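You operate a simulated robot arm through the tools that you are given. There is no shell and no other tool. Be economical: measure what you need, move in short steps, check, and stop when the job is done.

The job below is to be done with a simulated robot arm. You get a single attempt, and the scene is never put back.

Task
Box the two round pastries from the tray, press the lid on and slide the box onto the pink sheet.
Fine: that makes six in the large red box; the long pastry stays on the small tray.

Only the result counts: the job must be done as asked and must still hold three seconds after the hand-in. Knocking over, shifting, dropping, spilling or breaking anything else fails it. Lids that push on must go on centred and level and be pressed home; caps that screw on are set level and turned clockwise until they are tight. Flat cloth is picked up by pressing the open fingertips on it (5 to 10 N) and closing them slowly along it; thin cloth reads only 2 to 8 mm in the jaws.

Robot
A 6-joint arm with a fingered hand, fixed in place. Base frame: the origin is at the foot of the arm, x ahead of it, y to its left, z up; the work surface is at about z = 730. Units: mm, rad, N and s.
With the tool pointing down near the work surface it reaches from about 140 to 860 mm from the base axis. Its first joint turns from -2.897 to 2.897 rad. Payload 5 kg.
The TCP is the grasp point between the finger pads, 37 mm short of the fingertips. In the tool frame z runs along the fingers and y along their closing line. Largest opening 124 mm; the body of the gripper starts 43 mm behind the TCP. The gripper is a hand of 3 fingers: y runs from the thumb to the fingers, the wrist lies at [-21, -125, -215] in the tool frame, and closing takes about 1.5 s.
Orientation is told as [roll, pitch, yaw] about the base's x, y, z axes, in that order, counted from this pose: with the fingers straight down and the wrist toward the robot, the tool's x, y and z point along [0, 1, 0], [1, 0, 0] and [0, 0, -1] of the base frame.

Tools
- The arm moves only by the tool servo_tool. Its arguments are lists of equal length, an entry for each row: "xyz": the shift along the base's x, y, z in units of 500 mm (1.0 is 500 mm), a list of three; "angular": the turn, a rotation vector about the base's x, y, z in units of 90 degrees (1.0 is 90 degrees), a list of three. In form: {"xyz": [[x, y, z], ...], "angular": [[wx, wy, wz], ...]}. A call has 1 to 10 rows; each row is the pose to reach, as a shift and turn from the pose commanded when the call began. "jaw" is the gripper command, from -1 (shut) to 1 (fully open), values between in proportion, set as the call begins (left out, the last holds). A call with a number of a shift or a turn outside -1 to 1 is refused whole. Each row takes 0.2 s and may step no farther than 50 mm and 0.15 rad from the row before; otherwise, or with a gripper value out of range, the whole call is refused. Where a pose cannot be reached the arm comes as near as it can. A force on the tool above 40 N (or 10 N above the force at the start of the call, whichever is more), or a blocked arm, ends the call early, and 0.2 s more pass. The fingers move at their own pace (about 72 mm/s each) and stop on an object; they squeeze with about 24 N. The grip force told is the motor's: it shows also when the fingers shut on nothing. Time passes only in rows, and 0.2 s behind the last, so rows that repeat a pose let the fingers close. It gives the time, the measured TCP pose, the force on the tool (base axes), the opening and the grip force at its end, in the units of the frame above (readings bear some noise), with the torque about the TCP (base axes, N m) and any sound that the robot's microphone picked up.
- Cameras (640 x 400 px; columns grow to the right, rows downward): "scene" is fixed at [50.9, 499.1, 1310.1]; the picture's right is [-0.85, -0.53, 0.00], its down [-0.21, 0.33, -0.92] and it looks along [0.49, -0.78, -0.39] (base axes); focal length 329 px, centre (320, 200). "wrist" rides on the gripper at [72, -104, -154] in the tool frame; the picture's right is [-0.83, 0.26, -0.49], its down [-0.51, -0.72, 0.47] and it looks along [-0.23, 0.64, 0.73] (tool axes); focal length 243 px, centre (320, 200). There is no depth. A picture from a camera that has moved, and an enlarged one, comes with that camera's place and axes in the base frame and with its lens.
- capture(camera): a new picture of that camera. It takes no simulated time.
- curl_fingers(index, middle, thumb_bend, thumb_turn): sets how far each is bent, from 0 (flat) to 1 (curled in); at 0.3 the hand is open as for a grip, at 0.7 the pads meet at the TCP. One left out holds its place. A second passes; each finger stops where it meets its share of the squeeze, and holds until it gets a number again. A gripper value or a shape takes the hand back. It gives what a move gives, with no picture; readings hold the bend of each and the force on the fingers (four entries, about 0 where the hand has none), thumb and palm. thumb_turn goes from beside the hand (0) to across from the fingers (1), as for a grip.
- hand_shape(shape): the hand has 3 fingers and takes this shape, open, in about a second: jaw (thumb against the fingers, like two jaws); tri (thumb and two fingers); tip (a fingertip pinch); poke (one finger out to press); point (the index stretched); flat (the hand flat); cup (the hand cupped); fist (a fist). The gripper value then closes the fingers along that shape, each until it touches; the sizes above hold for jaw. It gives what a move gives, with no picture.
- zoom(camera, box): a new picture of the part [left, top, right, bottom] of that camera's present view, enlarged. It takes no simulated time.
- close_job(): hands the job in; it is judged then, once.

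Go step by step. Nothing tells you positions but the pictures and the camera data: compare them with the known pose of the tool, close in by small moves and look again before you grip or let go. The budget is 120 turns and 76 pictures, counting those below and the enlarged ones. Unless the task says otherwise, let go and move clear before handing in, and close with one line.

The tools are called after ">>>" by a JSON object that holds its "op" and its "data". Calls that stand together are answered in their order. servo_tool: Moves the arm, as the interface text tells. Its arguments: {"type":"object","properties":{"xyz":{"type":"array"},"angular":{"type":"array"},"jaw":{"type":"number"}},"required":["xyz","angular"]} The other tools are called the same way: hand_shape (shape) gives the hand a shape; curl_fingers (index, middle, thumb_bend, thumb_turn) moves the fingers one by one; capture (camera) takes a picture; zoom (camera, box) takes an enlarged picture of a part of a camera's view; close_job () hands the job in.

At the start:

```text
time_s: 0.0
tool_pos: [574.6, -474.1, 1046.1]
tcp_rot: [-0.001, -0.001, -0.001]
force: [-0.5, -0.2, 0.2]
wrist_torque: [0.01, -0.01, 0.01]
finger_gap: 123.7
finger_force: 0.0
shape: jaw
bend: [0.3, 0.3, 0.3, 0.98]
finger forces: [0.0, 0.0, 0.1, 0.1, 0.0, 0.1]
```

scene: 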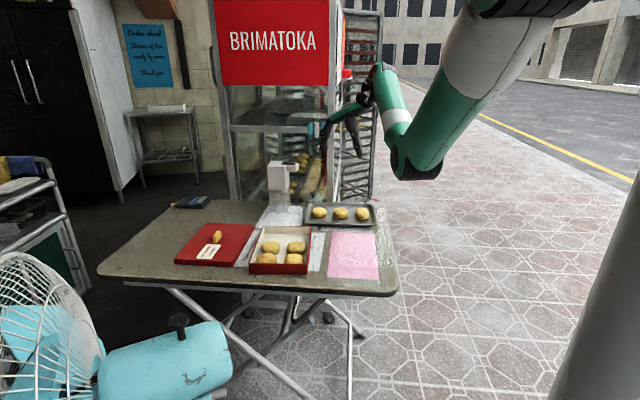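
wrist: 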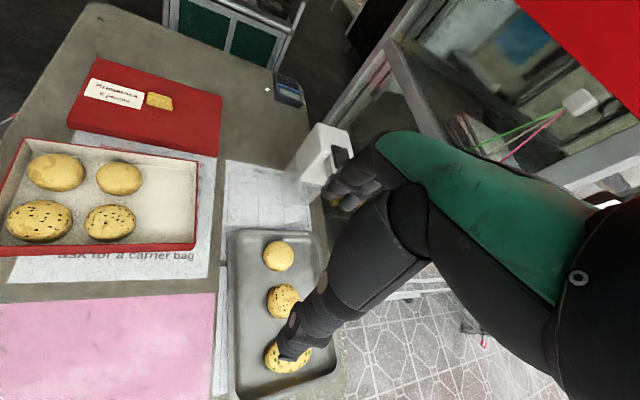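

I see a table with a red box holding four pastries, a red lid left of it, a tray with three pastries, and a pink sheet. I'll zoom in to tell them apart.

>>> {"op": "zoom", "data": {"camera": "scene", "box": [160, 180, 400, 300]}}

>>> {"op": "zoom", "data": {"camera": "wrist", "box": [0, 40, 360, 400]}}

```text
2.67 times, centred on (280, 240) of scene
camera zoom: at [50.9, 499.1, 1310.1], right [-0.85, -0.53, 0.0], down [-0.21, 0.33, -0.92], along [0.49, -0.78, -0.39], focal length 878 px, centre (427, 93)
```

zoom: 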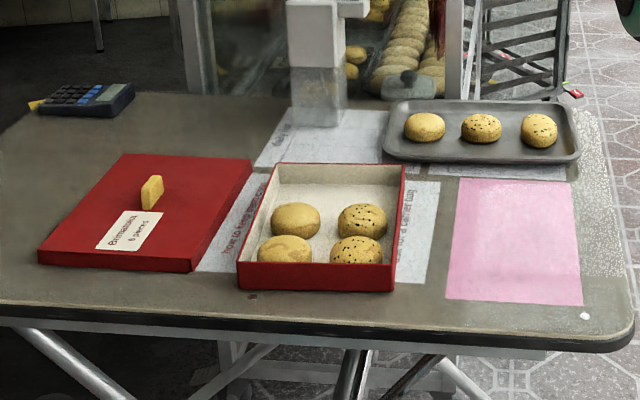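

```text
1.11 times, centred on (180, 220) of wrist
camera zoom: at [470.5, -401.0, 1200.1], right [0.26, -0.83, 0.49], down [-0.72, -0.51, -0.47], along [0.64, -0.23, -0.73], focal length 270 px, centre (476, 178)
```

zoom: 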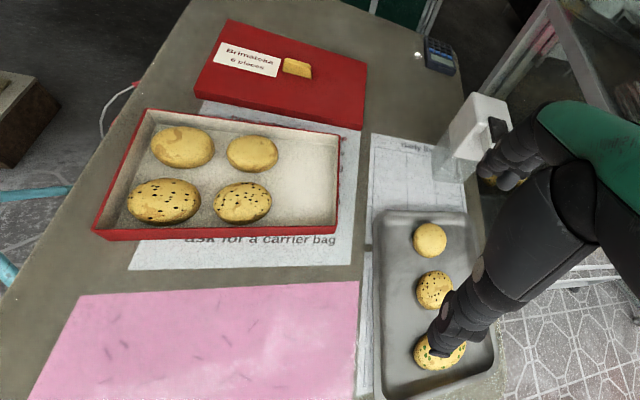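

The tray holds three pastries: plain, dark-speckled and green-speckled, and the fingers hide part of the last one. I'll move the hand aside to see their shapes.

>>> {"op": "servo_tool", "data": {"xyz": [[-0.1, -0.06, 0], [-0.2, -0.12, 0], [-0.28, -0.18, 0], [-0.34, -0.24, 0]], "angular": [[0, 0, 0], [0, 0, 0], [0, 0, 0], [0, 0, 0]]}}

>>> {"op": "capture", "data": {"camera": "wrist"}}

>>> {"op": "zoom", "data": {"camera": "scene", "box": [290, 190, 390, 252]}}

```text
refused: row 1 steps farther than a row can; nothing moved
```

```text
71 pictures are left
camera wrist: at [470.5, -401.0, 1200.1], right [0.26, -0.83, 0.49], down [-0.72, -0.51, -0.47], along [0.64, -0.23, -0.73], focal length 243 px, centre (320, 200)
```

wrist: 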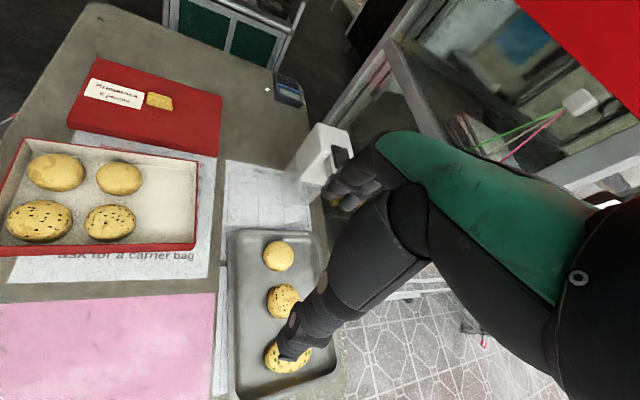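

```text
6.40 times, centred on (340, 221) of scene
camera zoom: at [50.9, 499.1, 1310.1], right [-0.85, -0.53, 0.0], down [-0.21, 0.33, -0.92], along [0.49, -0.78, -0.39], focal length 2107 px, centre (192, 66)
```

zoom: 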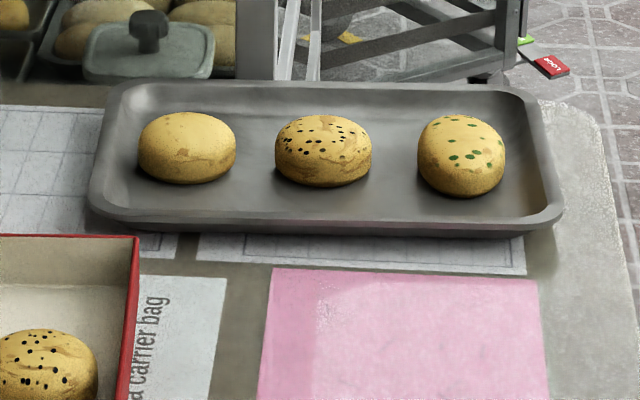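

The green-speckled pastry is the long one, so it stays. The plain one (about 682,-508) and the dark-speckled one (about 611,-552) go into the box's two empty far slots. I'll move above the plain one.

>>> {"op": "servo_tool", "data": {"xyz": [[0.043, -0.0136, -0.0584], [0.086, -0.0272, -0.1168], [0.129, -0.0408, -0.175], [0.172, -0.0544, -0.234], [0.2148, -0.068, -0.292], [0.2148, -0.068, -0.292]], "angular": [[0, 0, -0.08], [0, 0, -0.16], [0, 0, -0.24], [0, 0, -0.32], [0, 0, -0.4], [0, 0, -0.4]]}}

>>> {"op": "capture", "data": {"camera": "wrist"}}

>>> {"op": "zoom", "data": {"camera": "scene", "box": [260, 130, 400, 250]}}

```text
time_s: 1.4
tool_pos: [684.2, -506.5, 898.5]
tcp_rot: [0.0, 0.0, -0.631]
force: [-0.2, -0.4, -1.2]
wrist_torque: [-0.01, -0.02, 0.0]
finger_gap: 123.7
finger_force: 0.0
shape: jaw
bend: [0.3, 0.3, 0.3, 0.98]
finger forces: [0.0, 0.1, 0.0, 0.0, 0.0, 0.0]
```

```text
69 pictures are left
camera wrist: at [642.9, -387.5, 1052.3], right [-0.28, -0.82, 0.49], down [-0.88, 0.01, -0.47], along [0.38, -0.56, -0.73], focal length 243 px, centre (320, 200)
```

wrist: 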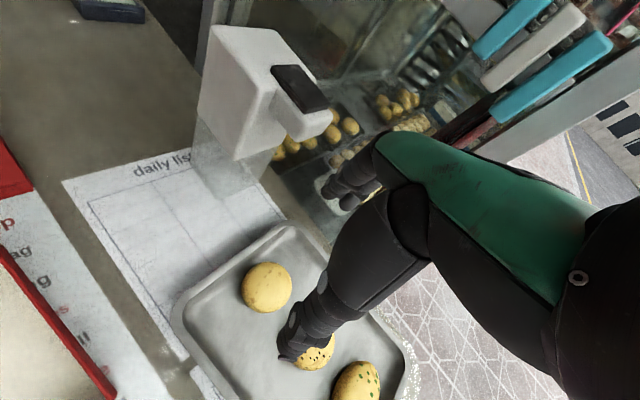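

```text
3.33 times, centred on (330, 190) of scene
camera zoom: at [50.9, 499.1, 1310.1], right [-0.85, -0.53, 0.0], down [-0.21, 0.33, -0.92], along [0.49, -0.78, -0.39], focal length 1098 px, centre (287, 233)
```

zoom: 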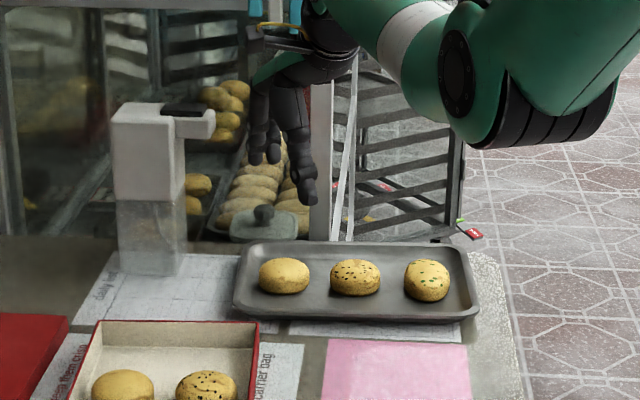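

The wrist view agrees, putting the plain pastry at about (682,-504). I'll come down around it with a slightly narrower opening.

>>> {"op": "servo_tool", "data": {"xyz": [[0, 0.008, -0.06], [0, 0.008, -0.12], [0, 0.008, -0.18], [0, 0.008, -0.22], [0, 0.008, -0.22]], "angular": [[0, 0, 0], [0, 0, 0], [0, 0, 0], [0, 0, 0], [0, 0, 0]], "jaw": 0.6}}

>>> {"op": "zoom", "data": {"camera": "scene", "box": [280, 170, 380, 232]}}

>>> {"op": "capture", "data": {"camera": "wrist"}}

```text
time_s: 2.6
tool_pos: [679.8, -500.5, 788.5]
tcp_rot: [-0.001, 0.0, -0.629]
force: [0.5, -0.5, 0.1]
wrist_torque: [0.0, -0.01, 0.0]
finger_gap: 99.6
finger_force: 0.0
shape: jaw
bend: [0.26, 0.34, 0.5, 0.99]
finger forces: [0.0, 0.0, 0.0, 0.1, 0.0, 0.0]
```

```text
6.40 times, centred on (330, 201) of scene
camera zoom: at [50.9, 499.1, 1310.1], right [-0.85, -0.53, 0.0], down [-0.21, 0.33, -0.92], along [0.49, -0.78, -0.39], focal length 2107 px, centre (256, 194)
```

zoom: 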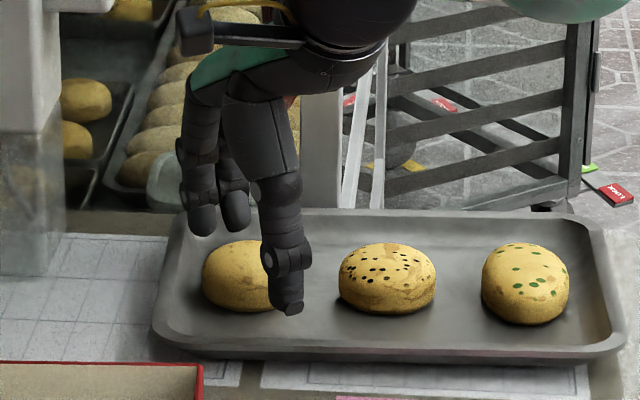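

```text
66 pictures are left
camera wrist: at [639.9, -381.1, 942.7], right [-0.28, -0.83, 0.49], down [-0.88, 0.01, -0.47], along [0.38, -0.56, -0.73], focal length 243 px, centre (320, 200)
```

wrist: 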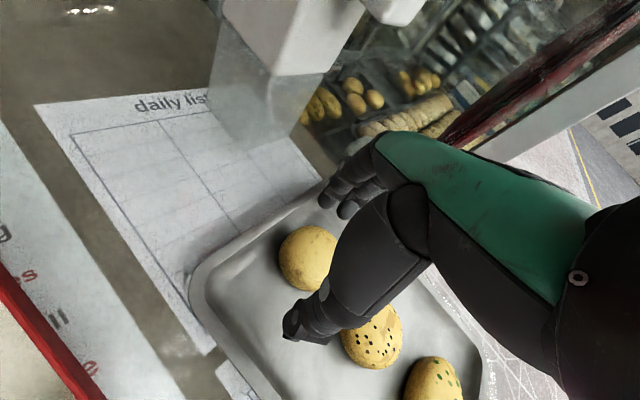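

The pastry sits between the thumb and the fingers. I'll lower another 10 mm and close gently.

>>> {"op": "servo_tool", "data": {"xyz": [[0, -0.004, -0.02], [0, -0.004, -0.02]], "angular": [[0, 0, 0], [0, 0, 0]]}}

>>> {"op": "servo_tool", "data": {"xyz": [[0, 0, 0], [0, 0, 0], [0, 0, 0]], "angular": [[0, 0, 0], [0, 0, 0], [0, 0, 0]], "jaw": -0.1}}

>>> {"op": "zoom", "data": {"camera": "scene", "box": [280, 170, 380, 232]}}

```text
time_s: 3.2
tool_pos: [680.0, -501.3, 780.1]
tcp_rot: [0.001, -0.001, -0.628]
force: [0.0, 1.2, -0.2]
wrist_torque: [0.01, 0.0, 0.03]
finger_gap: 99.6
finger_force: 0.0
shape: jaw
bend: [0.26, 0.34, 0.5, 0.99]
finger forces: [0.1, 0.0, 0.0, 0.0, 0.0, 0.0]
```

```text
time_s: 4.0
tool_pos: [681.7, -503.1, 779.5]
tcp_rot: [0.0, 0.001, -0.628]
force: [0.2, -0.3, 1.1]
wrist_torque: [-0.01, 0.01, -0.03]
finger_gap: 56.9
finger_force: 0.1
shape: jaw
bend: [0.74, 0.47, 0.71, 1.0]
finger forces: [0.4, 0.0, 0.0, 0.0, 0.3, 0.1]
```

```text
6.40 times, centred on (330, 201) of scene
camera zoom: at [50.9, 499.1, 1310.1], right [-0.85, -0.53, 0.0], down [-0.21, 0.33, -0.92], along [0.49, -0.78, -0.39], focal length 2107 px, centre (256, 194)
```

zoom: 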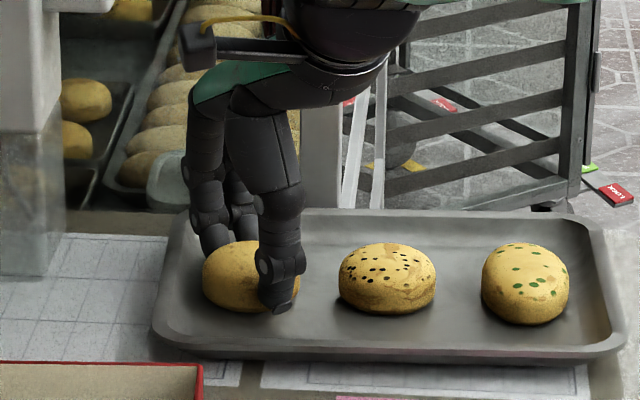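

The fingers are just about touching, so I'll close a little further.

>>> {"op": "servo_tool", "data": {"xyz": [[0, 0, 0], [0, 0, 0], [0, 0, 0]], "angular": [[0, 0, 0], [0, 0, 0], [0, 0, 0]], "jaw": -0.3}}

```text
time_s: 4.8
tool_pos: [681.1, -502.9, 779.1]
tcp_rot: [0.0, -0.001, -0.629]
force: [-0.3, 0.2, 0.3]
wrist_torque: [0.05, -0.02, 0.01]
finger_gap: 51.1
finger_force: 23.8
shape: jaw
bend: [0.74, 0.5, 0.72, 1.0]
finger forces: [13.6, 7.3, 0.0, 0.0, 21.3, 0.0]
```

It's gripped at about 51 mm with the usual squeeze. I'll lift a little and check.

>>> {"op": "servo_tool", "data": {"xyz": [[0, 0, 0.03], [0, 0, 0.08], [0, 0, 0.16], [0, 0, 0.2]], "angular": [[0, 0, 0], [0, 0, 0], [0, 0, 0], [0, 0, 0]]}}

>>> {"op": "zoom", "data": {"camera": "scene", "box": [270, 145, 380, 232]}}

```text
time_s: 5.8
tool_pos: [684.3, -505.4, 879.2]
tcp_rot: [0.0, 0.002, -0.628]
force: [0.7, -0.2, -0.3]
wrist_torque: [-0.02, -0.01, 0.03]
finger_gap: 51.2
finger_force: 23.6
shape: jaw
bend: [0.74, 0.5, 0.72, 1.0]
finger forces: [13.6, 7.4, 0.0, 0.0, 21.1, 0.0]
```

```text
4.60 times, centred on (325, 188) of scene
camera zoom: at [50.9, 499.1, 1310.1], right [-0.85, -0.53, 0.0], down [-0.21, 0.33, -0.92], along [0.49, -0.78, -0.39], focal length 1514 px, centre (297, 253)
```

zoom: 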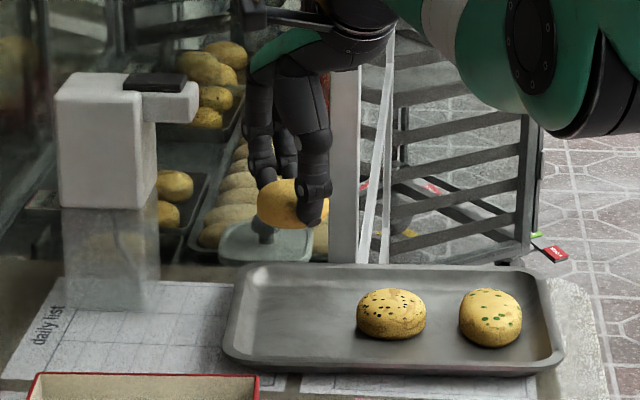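

The pastry is held level. I'll carry it over the box's empty left far slot, about (706,-260), and turn so the jaws close along the box's short side.

>>> {"op": "servo_tool", "data": {"xyz": [[0.005, 0.055, 0], [0.011, 0.11, 0], [0.016, 0.165, 0], [0.021, 0.22, 0], [0.027, 0.275, 0], [0.032, 0.33, 0], [0.037, 0.385, 0], [0.043, 0.44, 0], [0.048, 0.492, 0], [0.048, 0.492, 0]], "angular": [[0, 0, 0.084], [0, 0, 0.168], [0, 0, 0.252], [0, 0, 0.336], [0, 0, 0.42], [0, 0, 0.504], [0, 0, 0.588], [0, 0, 0.672], [0, 0, 0.756], [0, 0, 0.756]]}}

>>> {"op": "zoom", "data": {"camera": "scene", "box": [220, 180, 360, 290]}}

>>> {"op": "capture", "data": {"camera": "wrist"}}

```text
time_s: 8.0
tool_pos: [706.6, -260.3, 879.1]
tcp_rot: [0.0, -0.002, 0.559]
force: [0.2, 0.2, -1.1]
wrist_torque: [-0.01, 0.0, 0.01]
finger_gap: 50.8
finger_force: 23.7
shape: jaw
bend: [0.74, 0.5, 0.72, 1.0]
finger forces: [13.6, 7.4, 0.0, 0.0, 20.9, 0.1]
```

```text
3.64 times, centred on (290, 235) of scene
camera zoom: at [50.9, 499.1, 1310.1], right [-0.85, -0.53, 0.0], down [-0.21, 0.33, -0.92], along [0.49, -0.78, -0.39], focal length 1197 px, centre (429, 73)
```

zoom: 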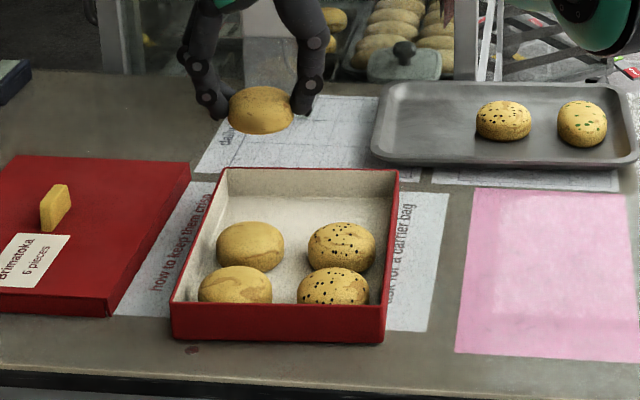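

```text
62 pictures are left
camera wrist: at [580.2, -254.4, 1034.9], right [0.66, -0.56, 0.49], down [-0.34, -0.81, -0.47], along [0.67, 0.14, -0.73], focal length 243 px, centre (320, 200)
```

wrist: 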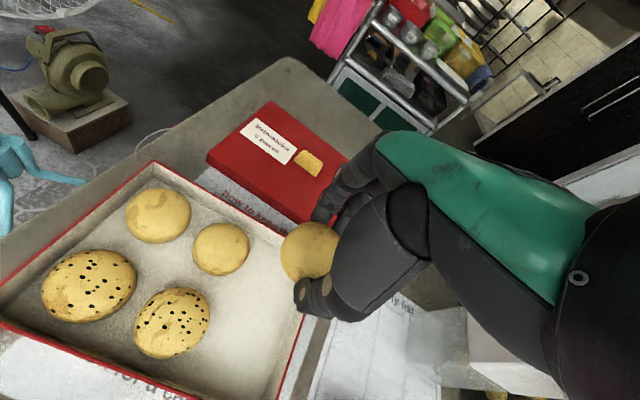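

I'll look closely at the hand to check that the finger knuckles clear the box wall before lowering.

>>> {"op": "zoom", "data": {"camera": "scene", "box": [250, 175, 325, 225]}}

>>> {"op": "zoom", "data": {"camera": "wrist", "box": [200, 160, 420, 360]}}

```text
8.00 times, centred on (288, 200) of scene
camera zoom: at [50.9, 499.1, 1310.1], right [-0.85, -0.53, 0.0], down [-0.21, 0.33, -0.92], along [0.49, -0.78, -0.39], focal length 2634 px, centre (580, 200)
```

zoom: 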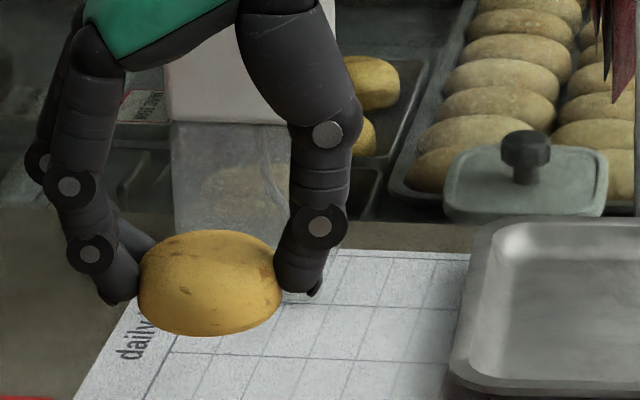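

```text
2.00 times, centred on (310, 260) of wrist
camera zoom: at [580.2, -254.4, 1034.9], right [0.66, -0.56, 0.49], down [-0.34, -0.81, -0.47], along [0.67, 0.14, -0.73], focal length 485 px, centre (340, 80)
```

zoom: 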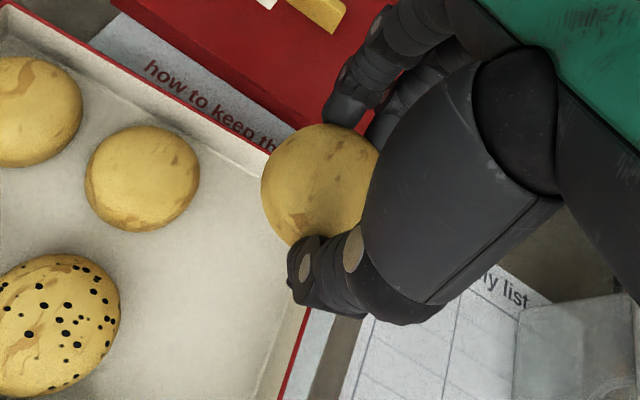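

The knuckles stick out about 59 mm, too wide to release right at the wall. I'll release this pastry nearer the middle and nudge it left afterwards. Now lowering part-way.

>>> {"op": "servo_tool", "data": {"xyz": [[-0.026, -0.016, -0.05], [-0.026, -0.016, -0.1], [-0.026, -0.016, -0.15], [-0.026, -0.016, -0.15]], "angular": [[0, 0, 0], [0, 0, 0], [0, 0, 0], [0, 0, 0]]}}

>>> {"op": "zoom", "data": {"camera": "scene", "box": [240, 190, 330, 260]}}

>>> {"op": "zoom", "data": {"camera": "wrist", "box": [100, 120, 420, 400]}}

```text
time_s: 9.0
tool_pos: [692.7, -264.8, 807.6]
tcp_rot: [0.0, 0.001, 0.558]
force: [-0.7, 0.3, -0.9]
wrist_torque: [-0.01, 0.0, 0.02]
finger_gap: 50.8
finger_force: 23.8
shape: jaw
bend: [0.74, 0.5, 0.72, 1.0]
finger forces: [13.6, 7.4, 0.0, 0.0, 21.0, 0.1]
```

```text
5.71 times, centred on (285, 225) of scene
camera zoom: at [50.9, 499.1, 1310.1], right [-0.85, -0.53, 0.0], down [-0.21, 0.33, -0.92], along [0.49, -0.78, -0.39], focal length 1881 px, centre (520, 57)
```

zoom: 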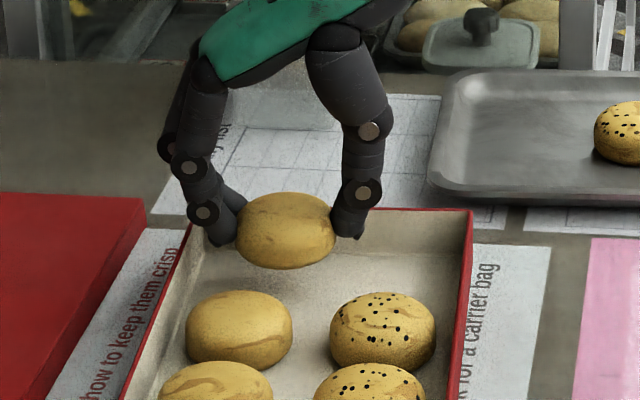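

```text
1.43 times, centred on (260, 260) of wrist
camera zoom: at [566.7, -259.5, 961.3], right [0.66, -0.57, 0.49], down [-0.34, -0.81, -0.47], along [0.67, 0.14, -0.73], focal length 347 px, centre (406, 114)
```

zoom: 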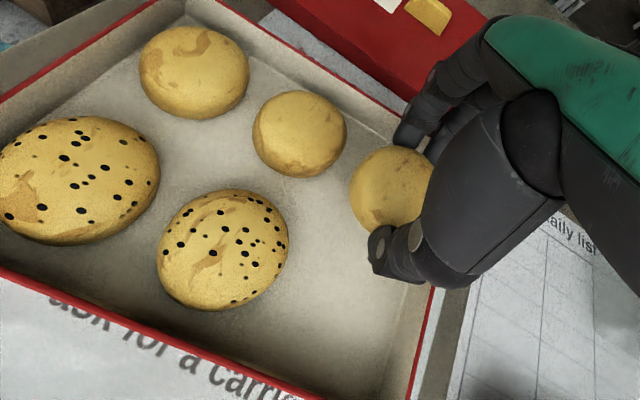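

The left knuckle would just graze the rim, so I'll shift 5 mm toward the middle and lower to the floor.

>>> {"op": "servo_tool", "data": {"xyz": [[-0.0085, -0.0052, 0], [-0.0085, -0.0052, -0.024], [-0.0085, -0.0052, -0.046], [-0.0085, -0.0052, -0.046]], "angular": [[0, 0, 0], [0, 0, 0], [0, 0, 0], [0, 0, 0]]}}

>>> {"op": "zoom", "data": {"camera": "scene", "box": [240, 190, 330, 260]}}

```text
time_s: 10.0
tool_pos: [688.8, -269.6, 782.6]
tcp_rot: [0.001, -0.002, 0.557]
force: [0.1, 0.0, -1.3]
wrist_torque: [-0.03, -0.02, -0.02]
finger_gap: 50.8
finger_force: 23.5
shape: jaw
bend: [0.74, 0.5, 0.72, 1.0]
finger forces: [13.6, 7.5, 0.0, 0.1, 21.0, 0.0]
```

```text
5.71 times, centred on (285, 225) of scene
camera zoom: at [50.9, 499.1, 1310.1], right [-0.85, -0.53, 0.0], down [-0.21, 0.33, -0.92], along [0.49, -0.78, -0.39], focal length 1881 px, centre (520, 57)
```

zoom: 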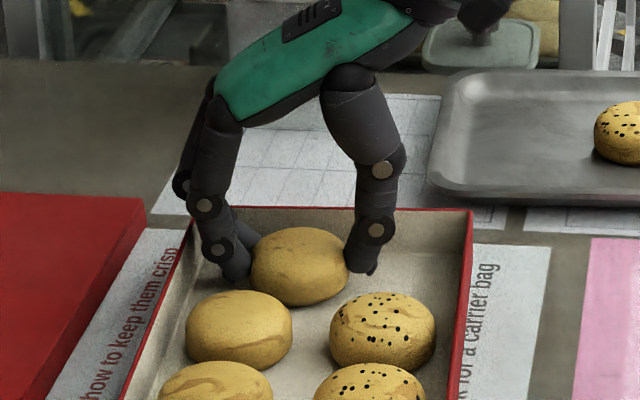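

There is clearance on both sides. I'll lower the last few millimetres and open just enough to let go.

>>> {"op": "servo_tool", "data": {"xyz": [[0, 0, -0.006], [0, 0, -0.006]], "angular": [[0, 0, 0], [0, 0, 0]]}}

>>> {"op": "servo_tool", "data": {"xyz": [[0, 0, 0], [0, 0, 0], [0, 0, 0]], "angular": [[0, 0, 0], [0, 0, 0], [0, 0, 0]], "jaw": 0.06}}

>>> {"op": "zoom", "data": {"camera": "scene", "box": [240, 190, 330, 260]}}

```text
time_s: 10.6
tool_pos: [689.2, -269.3, 779.5]
tcp_rot: [0.0, 0.0, 0.556]
force: [-0.2, 0.1, 2.3]
wrist_torque: [-0.03, 0.03, 0.01]
finger_gap: 51.0
finger_force: 24.2
shape: jaw
bend: [0.74, 0.5, 0.72, 1.0]
finger forces: [13.8, 7.5, 0.1, 0.0, 21.7, 0.1]
```

```text
time_s: 11.4
tool_pos: [688.0, -268.7, 778.4]
tcp_rot: [0.001, 0.001, 0.558]
force: [-1.1, -0.4, -0.5]
wrist_torque: [0.0, 0.01, -0.01]
finger_gap: 64.6
finger_force: 0.1
shape: jaw
bend: [0.74, 0.44, 0.68, 1.0]
finger forces: [0.0, 1.1, 0.0, 0.0, 0.0, 0.0]
```

```text
5.71 times, centred on (285, 225) of scene
camera zoom: at [50.9, 499.1, 1310.1], right [-0.85, -0.53, 0.0], down [-0.21, 0.33, -0.92], along [0.49, -0.78, -0.39], focal length 1881 px, centre (520, 57)
```

zoom: 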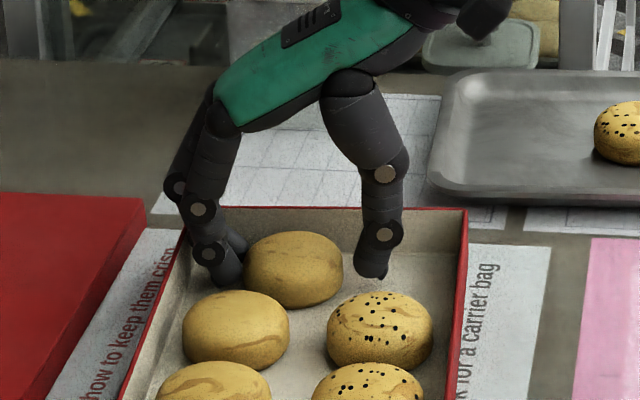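

The pastry rests on the floor and the thumb is clear, though the fingers nudged the box about 3 mm. I'll lift straight up slowly.

>>> {"op": "servo_tool", "data": {"xyz": [[0, 0, 0.02], [0, 0, 0.05], [0, 0, 0.1], [0, 0, 0.16]], "angular": [[0, 0, 0], [0, 0, 0], [0, 0, 0], [0, 0, 0]]}}

>>> {"op": "zoom", "data": {"camera": "scene", "box": [220, 180, 360, 290]}}

>>> {"op": "zoom", "data": {"camera": "wrist", "box": [0, 80, 420, 400]}}

```text
time_s: 12.4
tool_pos: [687.7, -270.3, 858.0]
tcp_rot: [-0.001, 0.0, 0.557]
force: [-0.5, 0.0, 0.7]
wrist_torque: [-0.03, 0.0, 0.02]
finger_gap: 65.3
finger_force: 0.1
shape: jaw
bend: [0.74, 0.44, 0.68, 1.0]
finger forces: [0.0, 0.0, 0.1, 0.0, 0.0, 0.0]
```

```text
3.64 times, centred on (290, 235) of scene
camera zoom: at [50.9, 499.1, 1310.1], right [-0.85, -0.53, 0.0], down [-0.21, 0.33, -0.92], along [0.49, -0.78, -0.39], focal length 1197 px, centre (429, 73)
```

zoom: 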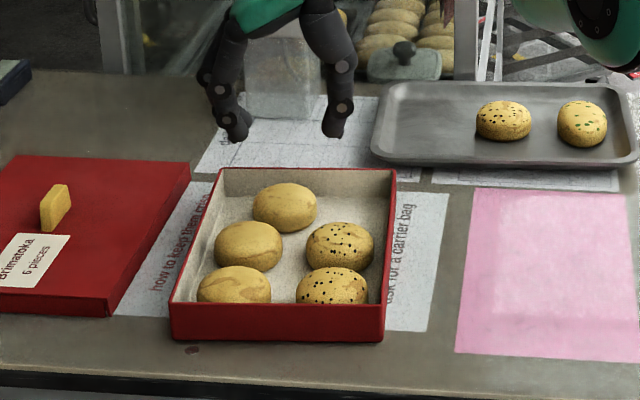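

```text
1.25 times, centred on (210, 240) of wrist
camera zoom: at [561.2, -264.7, 1012.0], right [0.66, -0.57, 0.49], down [-0.34, -0.81, -0.47], along [0.67, 0.14, -0.73], focal length 303 px, centre (458, 150)
```

zoom: 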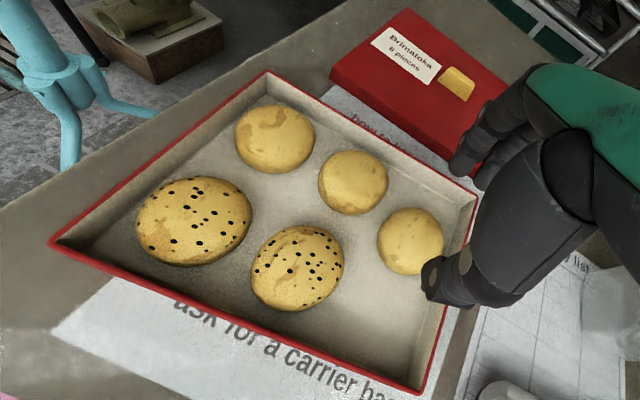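

The first pastry is in the box but sits midway. I'll close the hand to its right, over the empty slot, ready to nudge it left.

>>> {"op": "servo_tool", "data": {"xyz": [[-0.05, -0.038, 0], [-0.097, -0.075, 0], [-0.097, -0.075, 0], [-0.097, -0.075, -0.03], [-0.097, -0.075, -0.06], [-0.097, -0.075, -0.06]], "angular": [[0, 0, 0], [0, 0, 0], [0, 0, 0], [0, 0, 0], [0, 0, 0], [0, 0, 0]], "jaw": -1}}

>>> {"op": "zoom", "data": {"camera": "scene", "box": [240, 190, 330, 260]}}

>>> {"op": "zoom", "data": {"camera": "wrist", "box": [100, 120, 420, 400]}}

```text
time_s: 13.8
tool_pos: [640.3, -309.2, 828.6]
tcp_rot: [0.001, -0.002, 0.558]
force: [0.4, -0.1, 0.9]
wrist_torque: [0.02, 0.01, 0.01]
finger_gap: 0.0
finger_force: 23.9
shape: jaw
bend: [0.7, 0.7, 0.56, 1.0]
finger forces: [0.0, 0.0, 0.0, 0.1, 0.1, 0.0]
```

```text
5.71 times, centred on (285, 225) of scene
camera zoom: at [50.9, 499.1, 1310.1], right [-0.85, -0.53, 0.0], down [-0.21, 0.33, -0.92], along [0.49, -0.78, -0.39], focal length 1881 px, centre (520, 57)
```

zoom: 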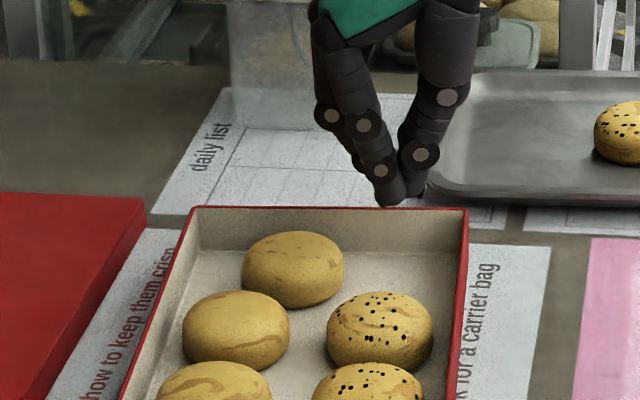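

```text
1.43 times, centred on (260, 260) of wrist
camera zoom: at [513.1, -302.7, 983.4], right [0.66, -0.56, 0.49], down [-0.34, -0.81, -0.47], along [0.67, 0.14, -0.73], focal length 347 px, centre (406, 114)
```

zoom: 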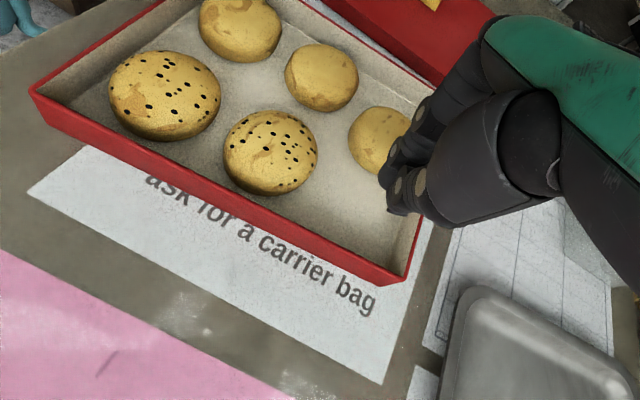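

The closed fingertips are over the gap. I'll lower them and push slowly to the left.

>>> {"op": "servo_tool", "data": {"xyz": [[0, 0, -0.03], [0, 0, -0.06], [0, 0, -0.084], [0.017, 0.0106, -0.084], [0.034, 0.0212, -0.084], [0.043, 0.0268, -0.084]], "angular": [[0, 0, 0], [0, 0, 0], [0, 0, 0], [0, 0, 0], [0, 0, 0], [0, 0, 0]]}}

>>> {"op": "zoom", "data": {"camera": "scene", "box": [240, 190, 330, 260]}}

```text
time_s: 15.2
tool_pos: [660.9, -293.0, 786.7]
tcp_rot: [0.0, 0.001, 0.558]
force: [-0.1, 0.3, 0.2]
wrist_torque: [0.01, 0.0, -0.02]
finger_gap: 0.0
finger_force: 24.3
shape: jaw
bend: [0.7, 0.7, 0.56, 1.0]
finger forces: [0.0, 0.0, 0.0, 0.0, 0.0, 0.1]
```

```text
5.71 times, centred on (285, 225) of scene
camera zoom: at [50.9, 499.1, 1310.1], right [-0.85, -0.53, 0.0], down [-0.21, 0.33, -0.92], along [0.49, -0.78, -0.39], focal length 1881 px, centre (520, 57)
```

zoom: 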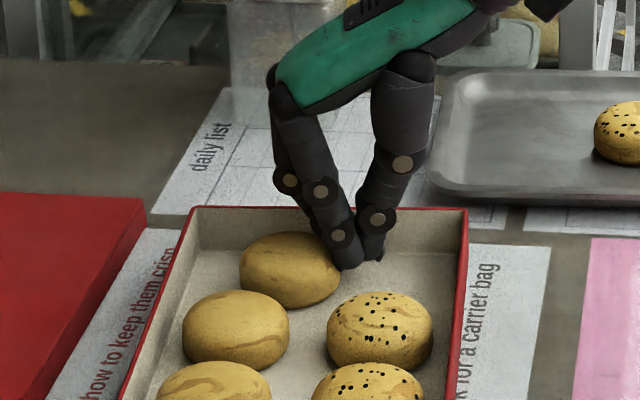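

The fingertips are in contact. I'll push about 20 mm more.

>>> {"op": "servo_tool", "data": {"xyz": [[0.01, 0.006, 0], [0.02, 0.0125, 0], [0.03, 0.0187, 0], [0.036, 0.0224, 0]], "angular": [[0, 0, 0], [0, 0, 0], [0, 0, 0], [0, 0, 0]]}}

>>> {"op": "zoom", "data": {"camera": "scene", "box": [240, 190, 330, 260]}}

```text
time_s: 16.2
tool_pos: [680.0, -283.4, 786.6]
tcp_rot: [0.0, 0.002, 0.559]
force: [0.2, 0.0, 1.0]
wrist_torque: [0.0, 0.01, 0.01]
finger_gap: 0.0
finger_force: 23.7
shape: jaw
bend: [0.7, 0.7, 0.56, 1.0]
finger forces: [0.1, 0.0, 0.0, 0.0, 0.1, 0.0]
```

```text
5.71 times, centred on (285, 225) of scene
camera zoom: at [50.9, 499.1, 1310.1], right [-0.85, -0.53, 0.0], down [-0.21, 0.33, -0.92], along [0.49, -0.78, -0.39], focal length 1881 px, centre (520, 57)
```

zoom: 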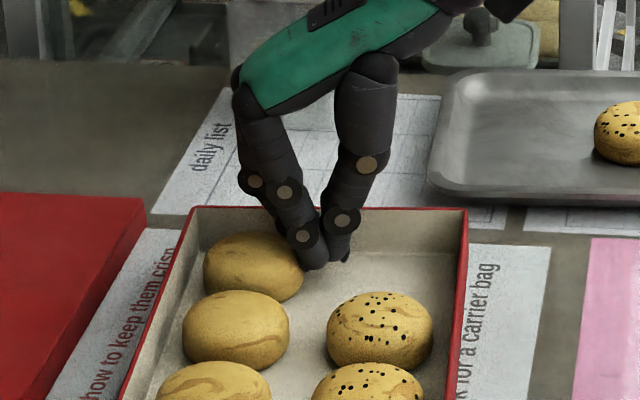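

The plain pastry is now in its slot. I'll back off, lift, and travel to above the dark-speckled pastry at about (606,-544).

>>> {"op": "servo_tool", "data": {"xyz": [[-0.01, -0.006, 0.01], [-0.01, -0.006, 0.09], [-0.01, -0.006, 0.186]], "angular": [[0, 0, 0], [0, 0, 0], [0, 0, 0]]}}

>>> {"op": "servo_tool", "data": {"xyz": [[-0.015, -0.057, 0], [-0.03, -0.114, 0], [-0.046, -0.172, 0], [-0.061, -0.229, 0], [-0.076, -0.286, 0], [-0.092, -0.343, 0], [-0.107, -0.4, 0], [-0.122, -0.457, 0], [-0.1375, -0.5148, 0], [-0.1375, -0.5148, 0]], "angular": [[0, 0, -0.084], [0, 0, -0.168], [0, 0, -0.252], [0, 0, -0.336], [0, 0, -0.42], [0, 0, -0.504], [0, 0, -0.588], [0, 0, -0.672], [0, 0, -0.756], [0, 0, -0.756]], "jaw": 0.6}}

>>> {"op": "zoom", "data": {"camera": "scene", "box": [220, 150, 400, 290]}}

>>> {"op": "capture", "data": {"camera": "wrist"}}

```text
time_s: 17.0
tool_pos: [672.7, -287.5, 879.4]
tcp_rot: [0.001, 0.0, 0.559]
force: [-0.8, -0.3, -0.8]
wrist_torque: [0.01, -0.01, 0.03]
finger_gap: 0.4
finger_force: 23.9
shape: jaw
bend: [0.7, 0.7, 0.56, 1.0]
finger forces: [0.0, 0.0, 0.0, 0.0, 0.0, 0.0]
```

```text
time_s: 19.2
tool_pos: [604.9, -543.1, 879.9]
tcp_rot: [0.0, -0.002, -0.628]
force: [0.5, 0.0, 0.9]
wrist_torque: [0.02, 0.0, -0.02]
finger_gap: 99.0
finger_force: 0.1
shape: jaw
bend: [0.26, 0.34, 0.5, 0.99]
finger forces: [0.0, 0.0, 0.0, 0.1, 0.0, 0.1]
```

```text
2.86 times, centred on (310, 220) of scene
camera zoom: at [50.9, 499.1, 1310.1], right [-0.85, -0.53, 0.0], down [-0.21, 0.33, -0.92], along [0.49, -0.78, -0.39], focal length 941 px, centre (349, 143)
```

zoom: 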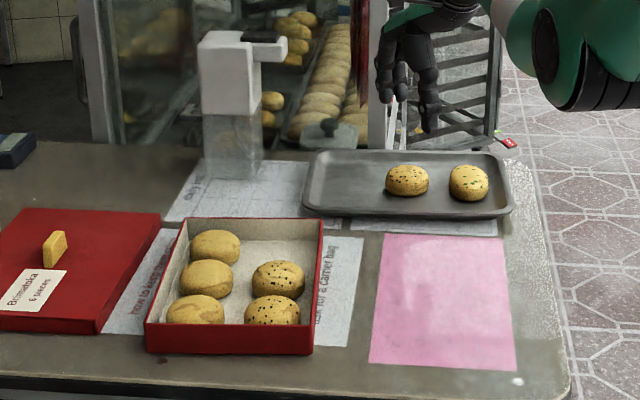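

```text
48 pictures are left
camera wrist: at [564.2, -421.9, 1034.1], right [-0.28, -0.82, 0.49], down [-0.88, 0.02, -0.47], along [0.38, -0.57, -0.73], focal length 243 px, centre (320, 200)
```

wrist: 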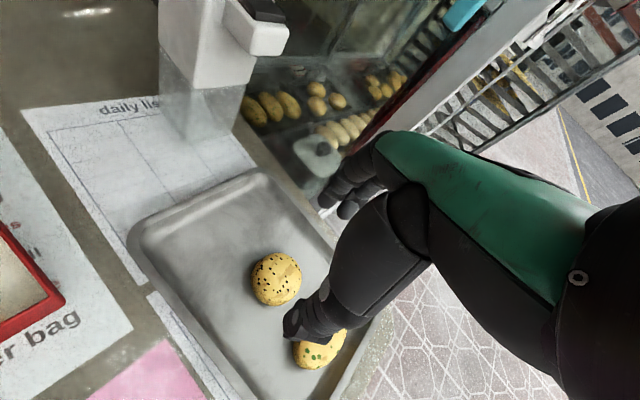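

Both views put the pastry right under the hand. I'll descend and grip as before.

>>> {"op": "servo_tool", "data": {"xyz": [[0.001, 0.001, -0.06], [0.001, 0.001, -0.12], [0.001, 0.001, -0.17], [0.001, 0.001, -0.198], [0.001, 0.001, -0.198]], "angular": [[0, 0, 0], [0, 0, 0], [0, 0, 0], [0, 0, 0], [0, 0, 0]]}}

>>> {"op": "zoom", "data": {"camera": "scene", "box": [300, 170, 400, 232]}}

```text
time_s: 20.4
tool_pos: [606.3, -541.2, 780.0]
tcp_rot: [0.0, -0.002, -0.629]
force: [-0.3, -0.5, -0.2]
wrist_torque: [0.02, -0.02, 0.01]
finger_gap: 99.3
finger_force: 0.0
shape: jaw
bend: [0.26, 0.34, 0.5, 0.99]
finger forces: [0.0, 0.1, 0.0, 0.0, 0.1, 0.0]
```

```text
6.40 times, centred on (350, 201) of scene
camera zoom: at [50.9, 499.1, 1310.1], right [-0.85, -0.53, 0.0], down [-0.21, 0.33, -0.92], along [0.49, -0.78, -0.39], focal length 2107 px, centre (128, 194)
```

zoom: 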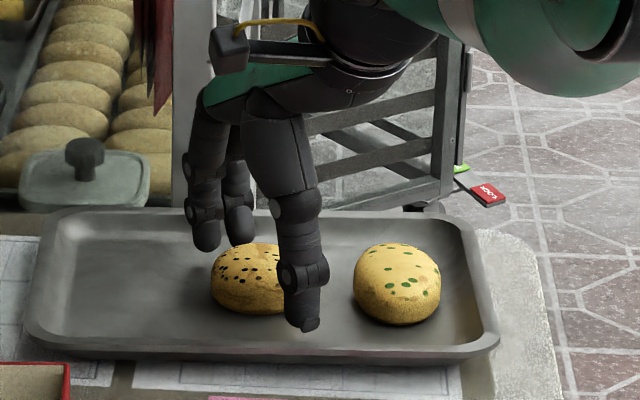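

>>> {"op": "servo_tool", "data": {"xyz": [[0, 0, 0], [0, 0, 0], [0, 0, 0], [0, 0, 0], [0, 0, 0], [0, 0, 0]], "angular": [[0, 0, 0], [0, 0, 0], [0, 0, 0], [0, 0, 0], [0, 0, 0], [0, 0, 0]], "jaw": -0.3}}

>>> {"op": "servo_tool", "data": {"xyz": [[0, 0, 0.03], [0, 0, 0.08], [0, 0, 0.16], [0, 0, 0.2]], "angular": [[0, 0, 0], [0, 0, 0], [0, 0, 0], [0, 0, 0]]}}

>>> {"op": "zoom", "data": {"camera": "scene", "box": [300, 150, 400, 232]}}

```text
time_s: 21.8
tool_pos: [607.0, -540.7, 781.6]
tcp_rot: [0.002, 0.0, -0.628]
force: [-0.2, 0.2, 0.8]
wrist_torque: [0.01, 0.06, -0.02]
finger_gap: 50.8
finger_force: 24.0
shape: jaw
bend: [0.74, 0.49, 0.72, 1.0]
finger forces: [12.8, 7.3, 0.0, 0.0, 21.0, 0.0]
```

```text
time_s: 22.8
tool_pos: [606.0, -541.4, 880.4]
tcp_rot: [0.002, 0.0, -0.627]
force: [-0.2, -0.3, -0.6]
wrist_torque: [0.01, -0.03, 0.0]
finger_gap: 50.6
finger_force: 24.5
shape: jaw
bend: [0.74, 0.49, 0.72, 1.0]
finger forces: [12.9, 7.4, 0.1, 0.0, 20.4, 0.0]
```

```text
4.88 times, centred on (350, 191) of scene
camera zoom: at [50.9, 499.1, 1310.1], right [-0.85, -0.53, 0.0], down [-0.21, 0.33, -0.92], along [0.49, -0.78, -0.39], focal length 1606 px, centre (174, 244)
```

zoom: 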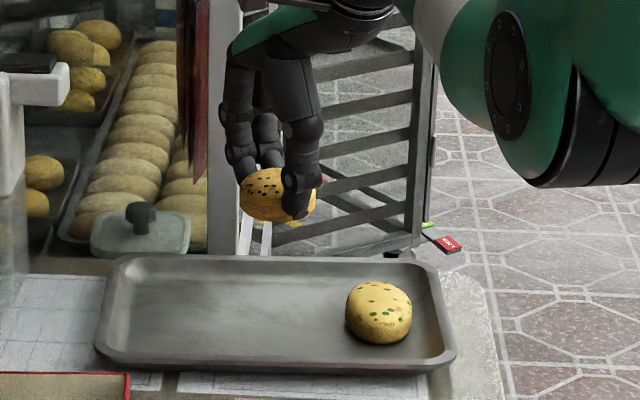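

It's lifted cleanly and the long pastry is undisturbed. I'll carry it over the right-hand empty slot.

>>> {"op": "servo_tool", "data": {"xyz": [[0.0103, 0.0536, 0], [0.0206, 0.107, 0], [0.031, 0.161, 0], [0.041, 0.214, 0], [0.0515, 0.268, 0], [0.062, 0.321, 0], [0.072, 0.375, 0], [0.0825, 0.4286, 0], [0.0928, 0.4822, 0], [0.0928, 0.4822, -0.05]], "angular": [[0, 0, 0.084], [0, 0, 0.168], [0, 0, 0.252], [0, 0, 0.336], [0, 0, 0.42], [0, 0, 0.504], [0, 0, 0.588], [0, 0, 0.672], [0, 0, 0.756], [0, 0, 0.756]]}}

>>> {"op": "servo_tool", "data": {"xyz": [[0, 0, -0.05], [0, 0, -0.09], [0, 0, -0.09]], "angular": [[0, 0, 0], [0, 0, 0], [0, 0, 0]]}}

>>> {"op": "zoom", "data": {"camera": "scene", "box": [240, 190, 330, 260]}}

>>> {"op": "zoom", "data": {"camera": "wrist", "box": [100, 120, 420, 400]}}

```text
time_s: 25.0
tool_pos: [652.0, -303.1, 856.7]
tcp_rot: [0.0, -0.002, 0.561]
force: [0.0, 0.5, -1.1]
wrist_torque: [-0.01, -0.02, -0.01]
finger_gap: 50.8
finger_force: 24.1
shape: jaw
bend: [0.74, 0.49, 0.72, 1.0]
finger forces: [12.9, 7.4, 0.0, 0.0, 20.3, 0.0]
```

```text
time_s: 25.8
tool_pos: [653.4, -304.7, 813.4]
tcp_rot: [0.001, -0.001, 0.559]
force: [1.1, 0.7, -1.1]
wrist_torque: [0.0, 0.01, -0.05]
finger_gap: 50.4
finger_force: 24.3
shape: jaw
bend: [0.74, 0.49, 0.72, 1.0]
finger forces: [12.9, 7.4, 0.0, 0.0, 20.3, 0.1]
```

```text
5.71 times, centred on (285, 225) of scene
camera zoom: at [50.9, 499.1, 1310.1], right [-0.85, -0.53, 0.0], down [-0.21, 0.33, -0.92], along [0.49, -0.78, -0.39], focal length 1881 px, centre (520, 57)
```

zoom: 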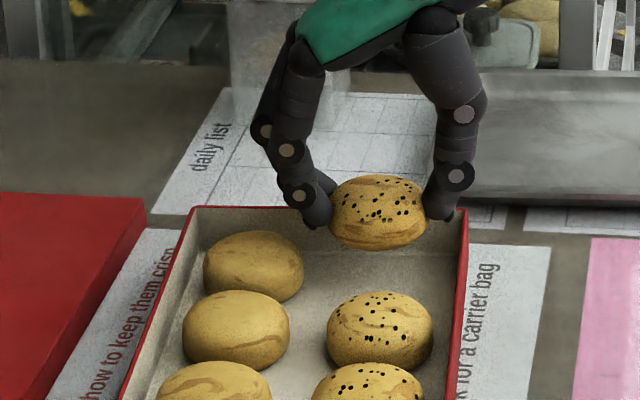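

```text
1.43 times, centred on (260, 260) of wrist
camera zoom: at [526.5, -297.9, 966.9], right [0.66, -0.56, 0.49], down [-0.34, -0.81, -0.47], along [0.67, 0.14, -0.73], focal length 347 px, centre (406, 114)
```

zoom: 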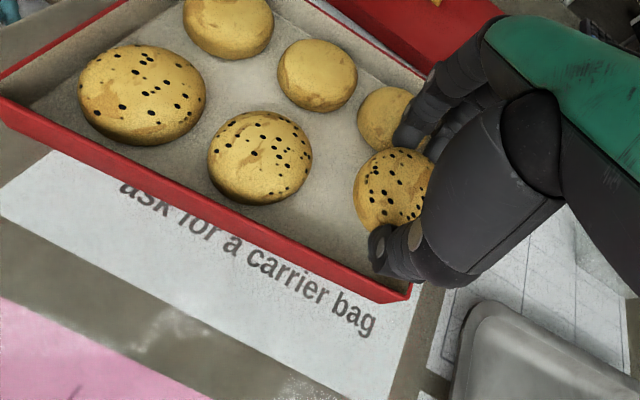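

A full-depth release won't fit between the first pastry and the wall. I'll shift 4 mm left, lower until the tips are just inside the rim, and set it down from there.

>>> {"op": "servo_tool", "data": {"xyz": [[0.0075, 0.0047, 0], [0.0075, 0.0047, -0.015], [0.0075, 0.0047, -0.032], [0.0075, 0.0047, -0.032]], "angular": [[0, 0, 0], [0, 0, 0], [0, 0, 0], [0, 0, 0]]}}

>>> {"op": "zoom", "data": {"camera": "scene", "box": [255, 195, 320, 250]}}

```text
time_s: 26.8
tool_pos: [655.6, -300.9, 795.8]
tcp_rot: [0.0, 0.0, 0.558]
force: [-0.4, 0.0, -0.7]
wrist_torque: [0.0, -0.03, 0.0]
finger_gap: 50.6
finger_force: 24.2
shape: jaw
bend: [0.74, 0.49, 0.72, 1.0]
finger forces: [12.9, 7.7, 0.0, 0.0, 20.3, 0.0]
```

```text
7.27 times, centred on (288, 222) of scene
camera zoom: at [50.9, 499.1, 1310.1], right [-0.85, -0.53, 0.0], down [-0.21, 0.33, -0.92], along [0.49, -0.78, -0.39], focal length 2395 px, centre (556, 36)
```

zoom: 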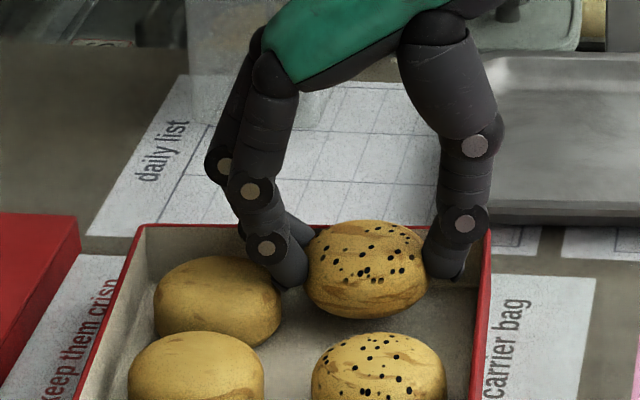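

There's still a bit of room, so I'll lower 7 mm more while watching the force.

>>> {"op": "servo_tool", "data": {"xyz": [[0.002, 0.0013, -0.007], [0.003, 0.0019, -0.014], [0.003, 0.0019, -0.014]], "angular": [[0, 0, 0], [0, 0, 0], [0, 0, 0]]}}

>>> {"op": "zoom", "data": {"camera": "scene", "box": [255, 195, 320, 250]}}

```text
time_s: 27.6
tool_pos: [659.1, -298.0, 787.7]
tcp_rot: [0.002, 0.0, 0.559]
force: [-0.3, 0.1, -0.3]
wrist_torque: [0.0, 0.04, -0.04]
finger_gap: 50.7
finger_force: 23.8
shape: jaw
bend: [0.74, 0.49, 0.72, 1.0]
finger forces: [14.4, 7.7, 0.0, 0.0, 20.9, 0.1]
```

```text
7.27 times, centred on (288, 222) of scene
camera zoom: at [50.9, 499.1, 1310.1], right [-0.85, -0.53, 0.0], down [-0.21, 0.33, -0.92], along [0.49, -0.78, -0.39], focal length 2395 px, centre (556, 36)
```

zoom: 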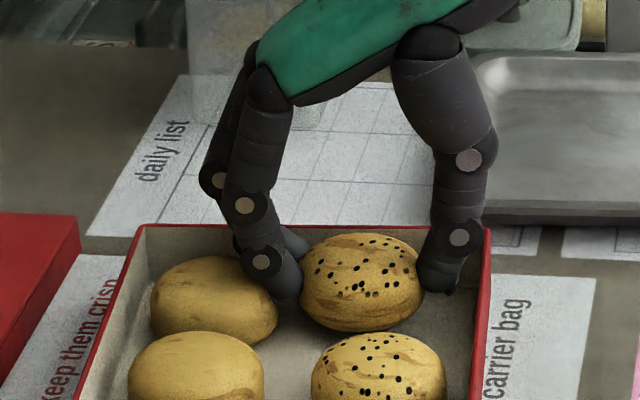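

The pastry is a few millimetres above the floor. I'll open just enough to release it.

>>> {"op": "servo_tool", "data": {"xyz": [[0, 0, -0.006], [0, 0, -0.006], [0, 0, -0.006], [0, 0, -0.006]], "angular": [[0, 0, 0], [0, 0, 0], [0, 0, 0], [0, 0, 0]], "jaw": 0.0}}

>>> {"op": "zoom", "data": {"camera": "scene", "box": [255, 195, 320, 250]}}

```text
time_s: 28.6
tool_pos: [658.5, -298.4, 784.9]
tcp_rot: [0.0, 0.0, 0.558]
force: [-0.8, -0.2, 0.6]
wrist_torque: [-0.04, 0.02, 0.02]
finger_gap: 61.4
finger_force: 0.0
shape: jaw
bend: [0.74, 0.45, 0.69, 1.0]
finger forces: [0.1, 0.0, 0.1, 0.0, 0.0, 0.0]
```

```text
7.27 times, centred on (288, 222) of scene
camera zoom: at [50.9, 499.1, 1310.1], right [-0.85, -0.53, 0.0], down [-0.21, 0.33, -0.92], along [0.49, -0.78, -0.39], focal length 2395 px, centre (556, 36)
```

zoom: 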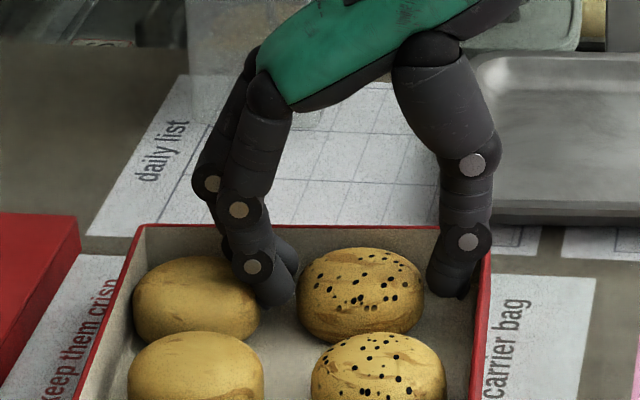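

It's released and sitting flat in its slot. I'll lift straight up and check the box.

>>> {"op": "servo_tool", "data": {"xyz": [[0, 0, 0.02], [0, 0, 0.06], [0, 0, 0.12], [0, 0, 0.2]], "angular": [[0, 0, 0], [0, 0, 0], [0, 0, 0], [0, 0, 0]]}}

>>> {"op": "zoom", "data": {"camera": "scene", "box": [170, 190, 350, 285]}}

>>> {"op": "capture", "data": {"camera": "wrist"}}

```text
time_s: 29.6
tool_pos: [658.5, -294.0, 885.1]
tcp_rot: [0.001, -0.001, 0.558]
force: [-0.6, 0.1, 0.3]
wrist_torque: [-0.01, 0.0, -0.01]
finger_gap: 61.5
finger_force: 0.1
shape: jaw
bend: [0.74, 0.45, 0.69, 1.0]
finger forces: [0.0, 0.1, 0.1, 0.0, 0.0, 0.1]
```

```text
3.56 times, centred on (260, 238) of scene
camera zoom: at [50.9, 499.1, 1310.1], right [-0.85, -0.53, 0.0], down [-0.21, 0.33, -0.92], along [0.49, -0.78, -0.39], focal length 1171 px, centre (533, 67)
```

zoom: 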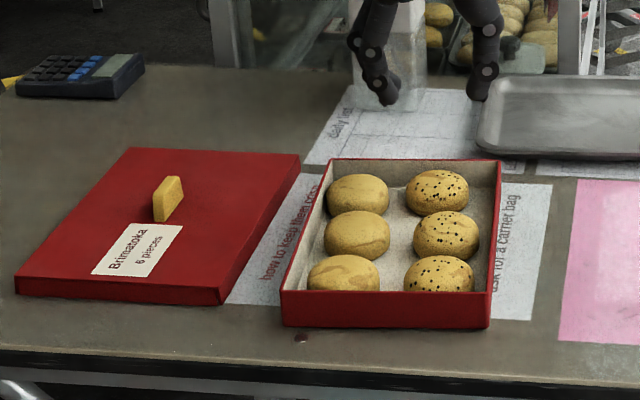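

```text
39 pictures are left
camera wrist: at [532.6, -290.2, 1039.6], right [0.66, -0.57, 0.49], down [-0.34, -0.81, -0.47], along [0.67, 0.14, -0.73], focal length 243 px, centre (320, 200)
```

wrist: 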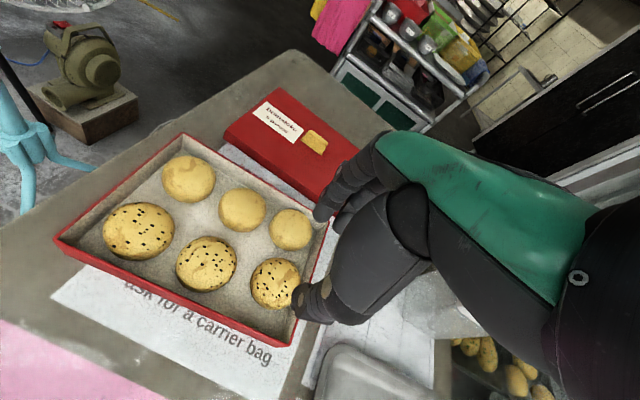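

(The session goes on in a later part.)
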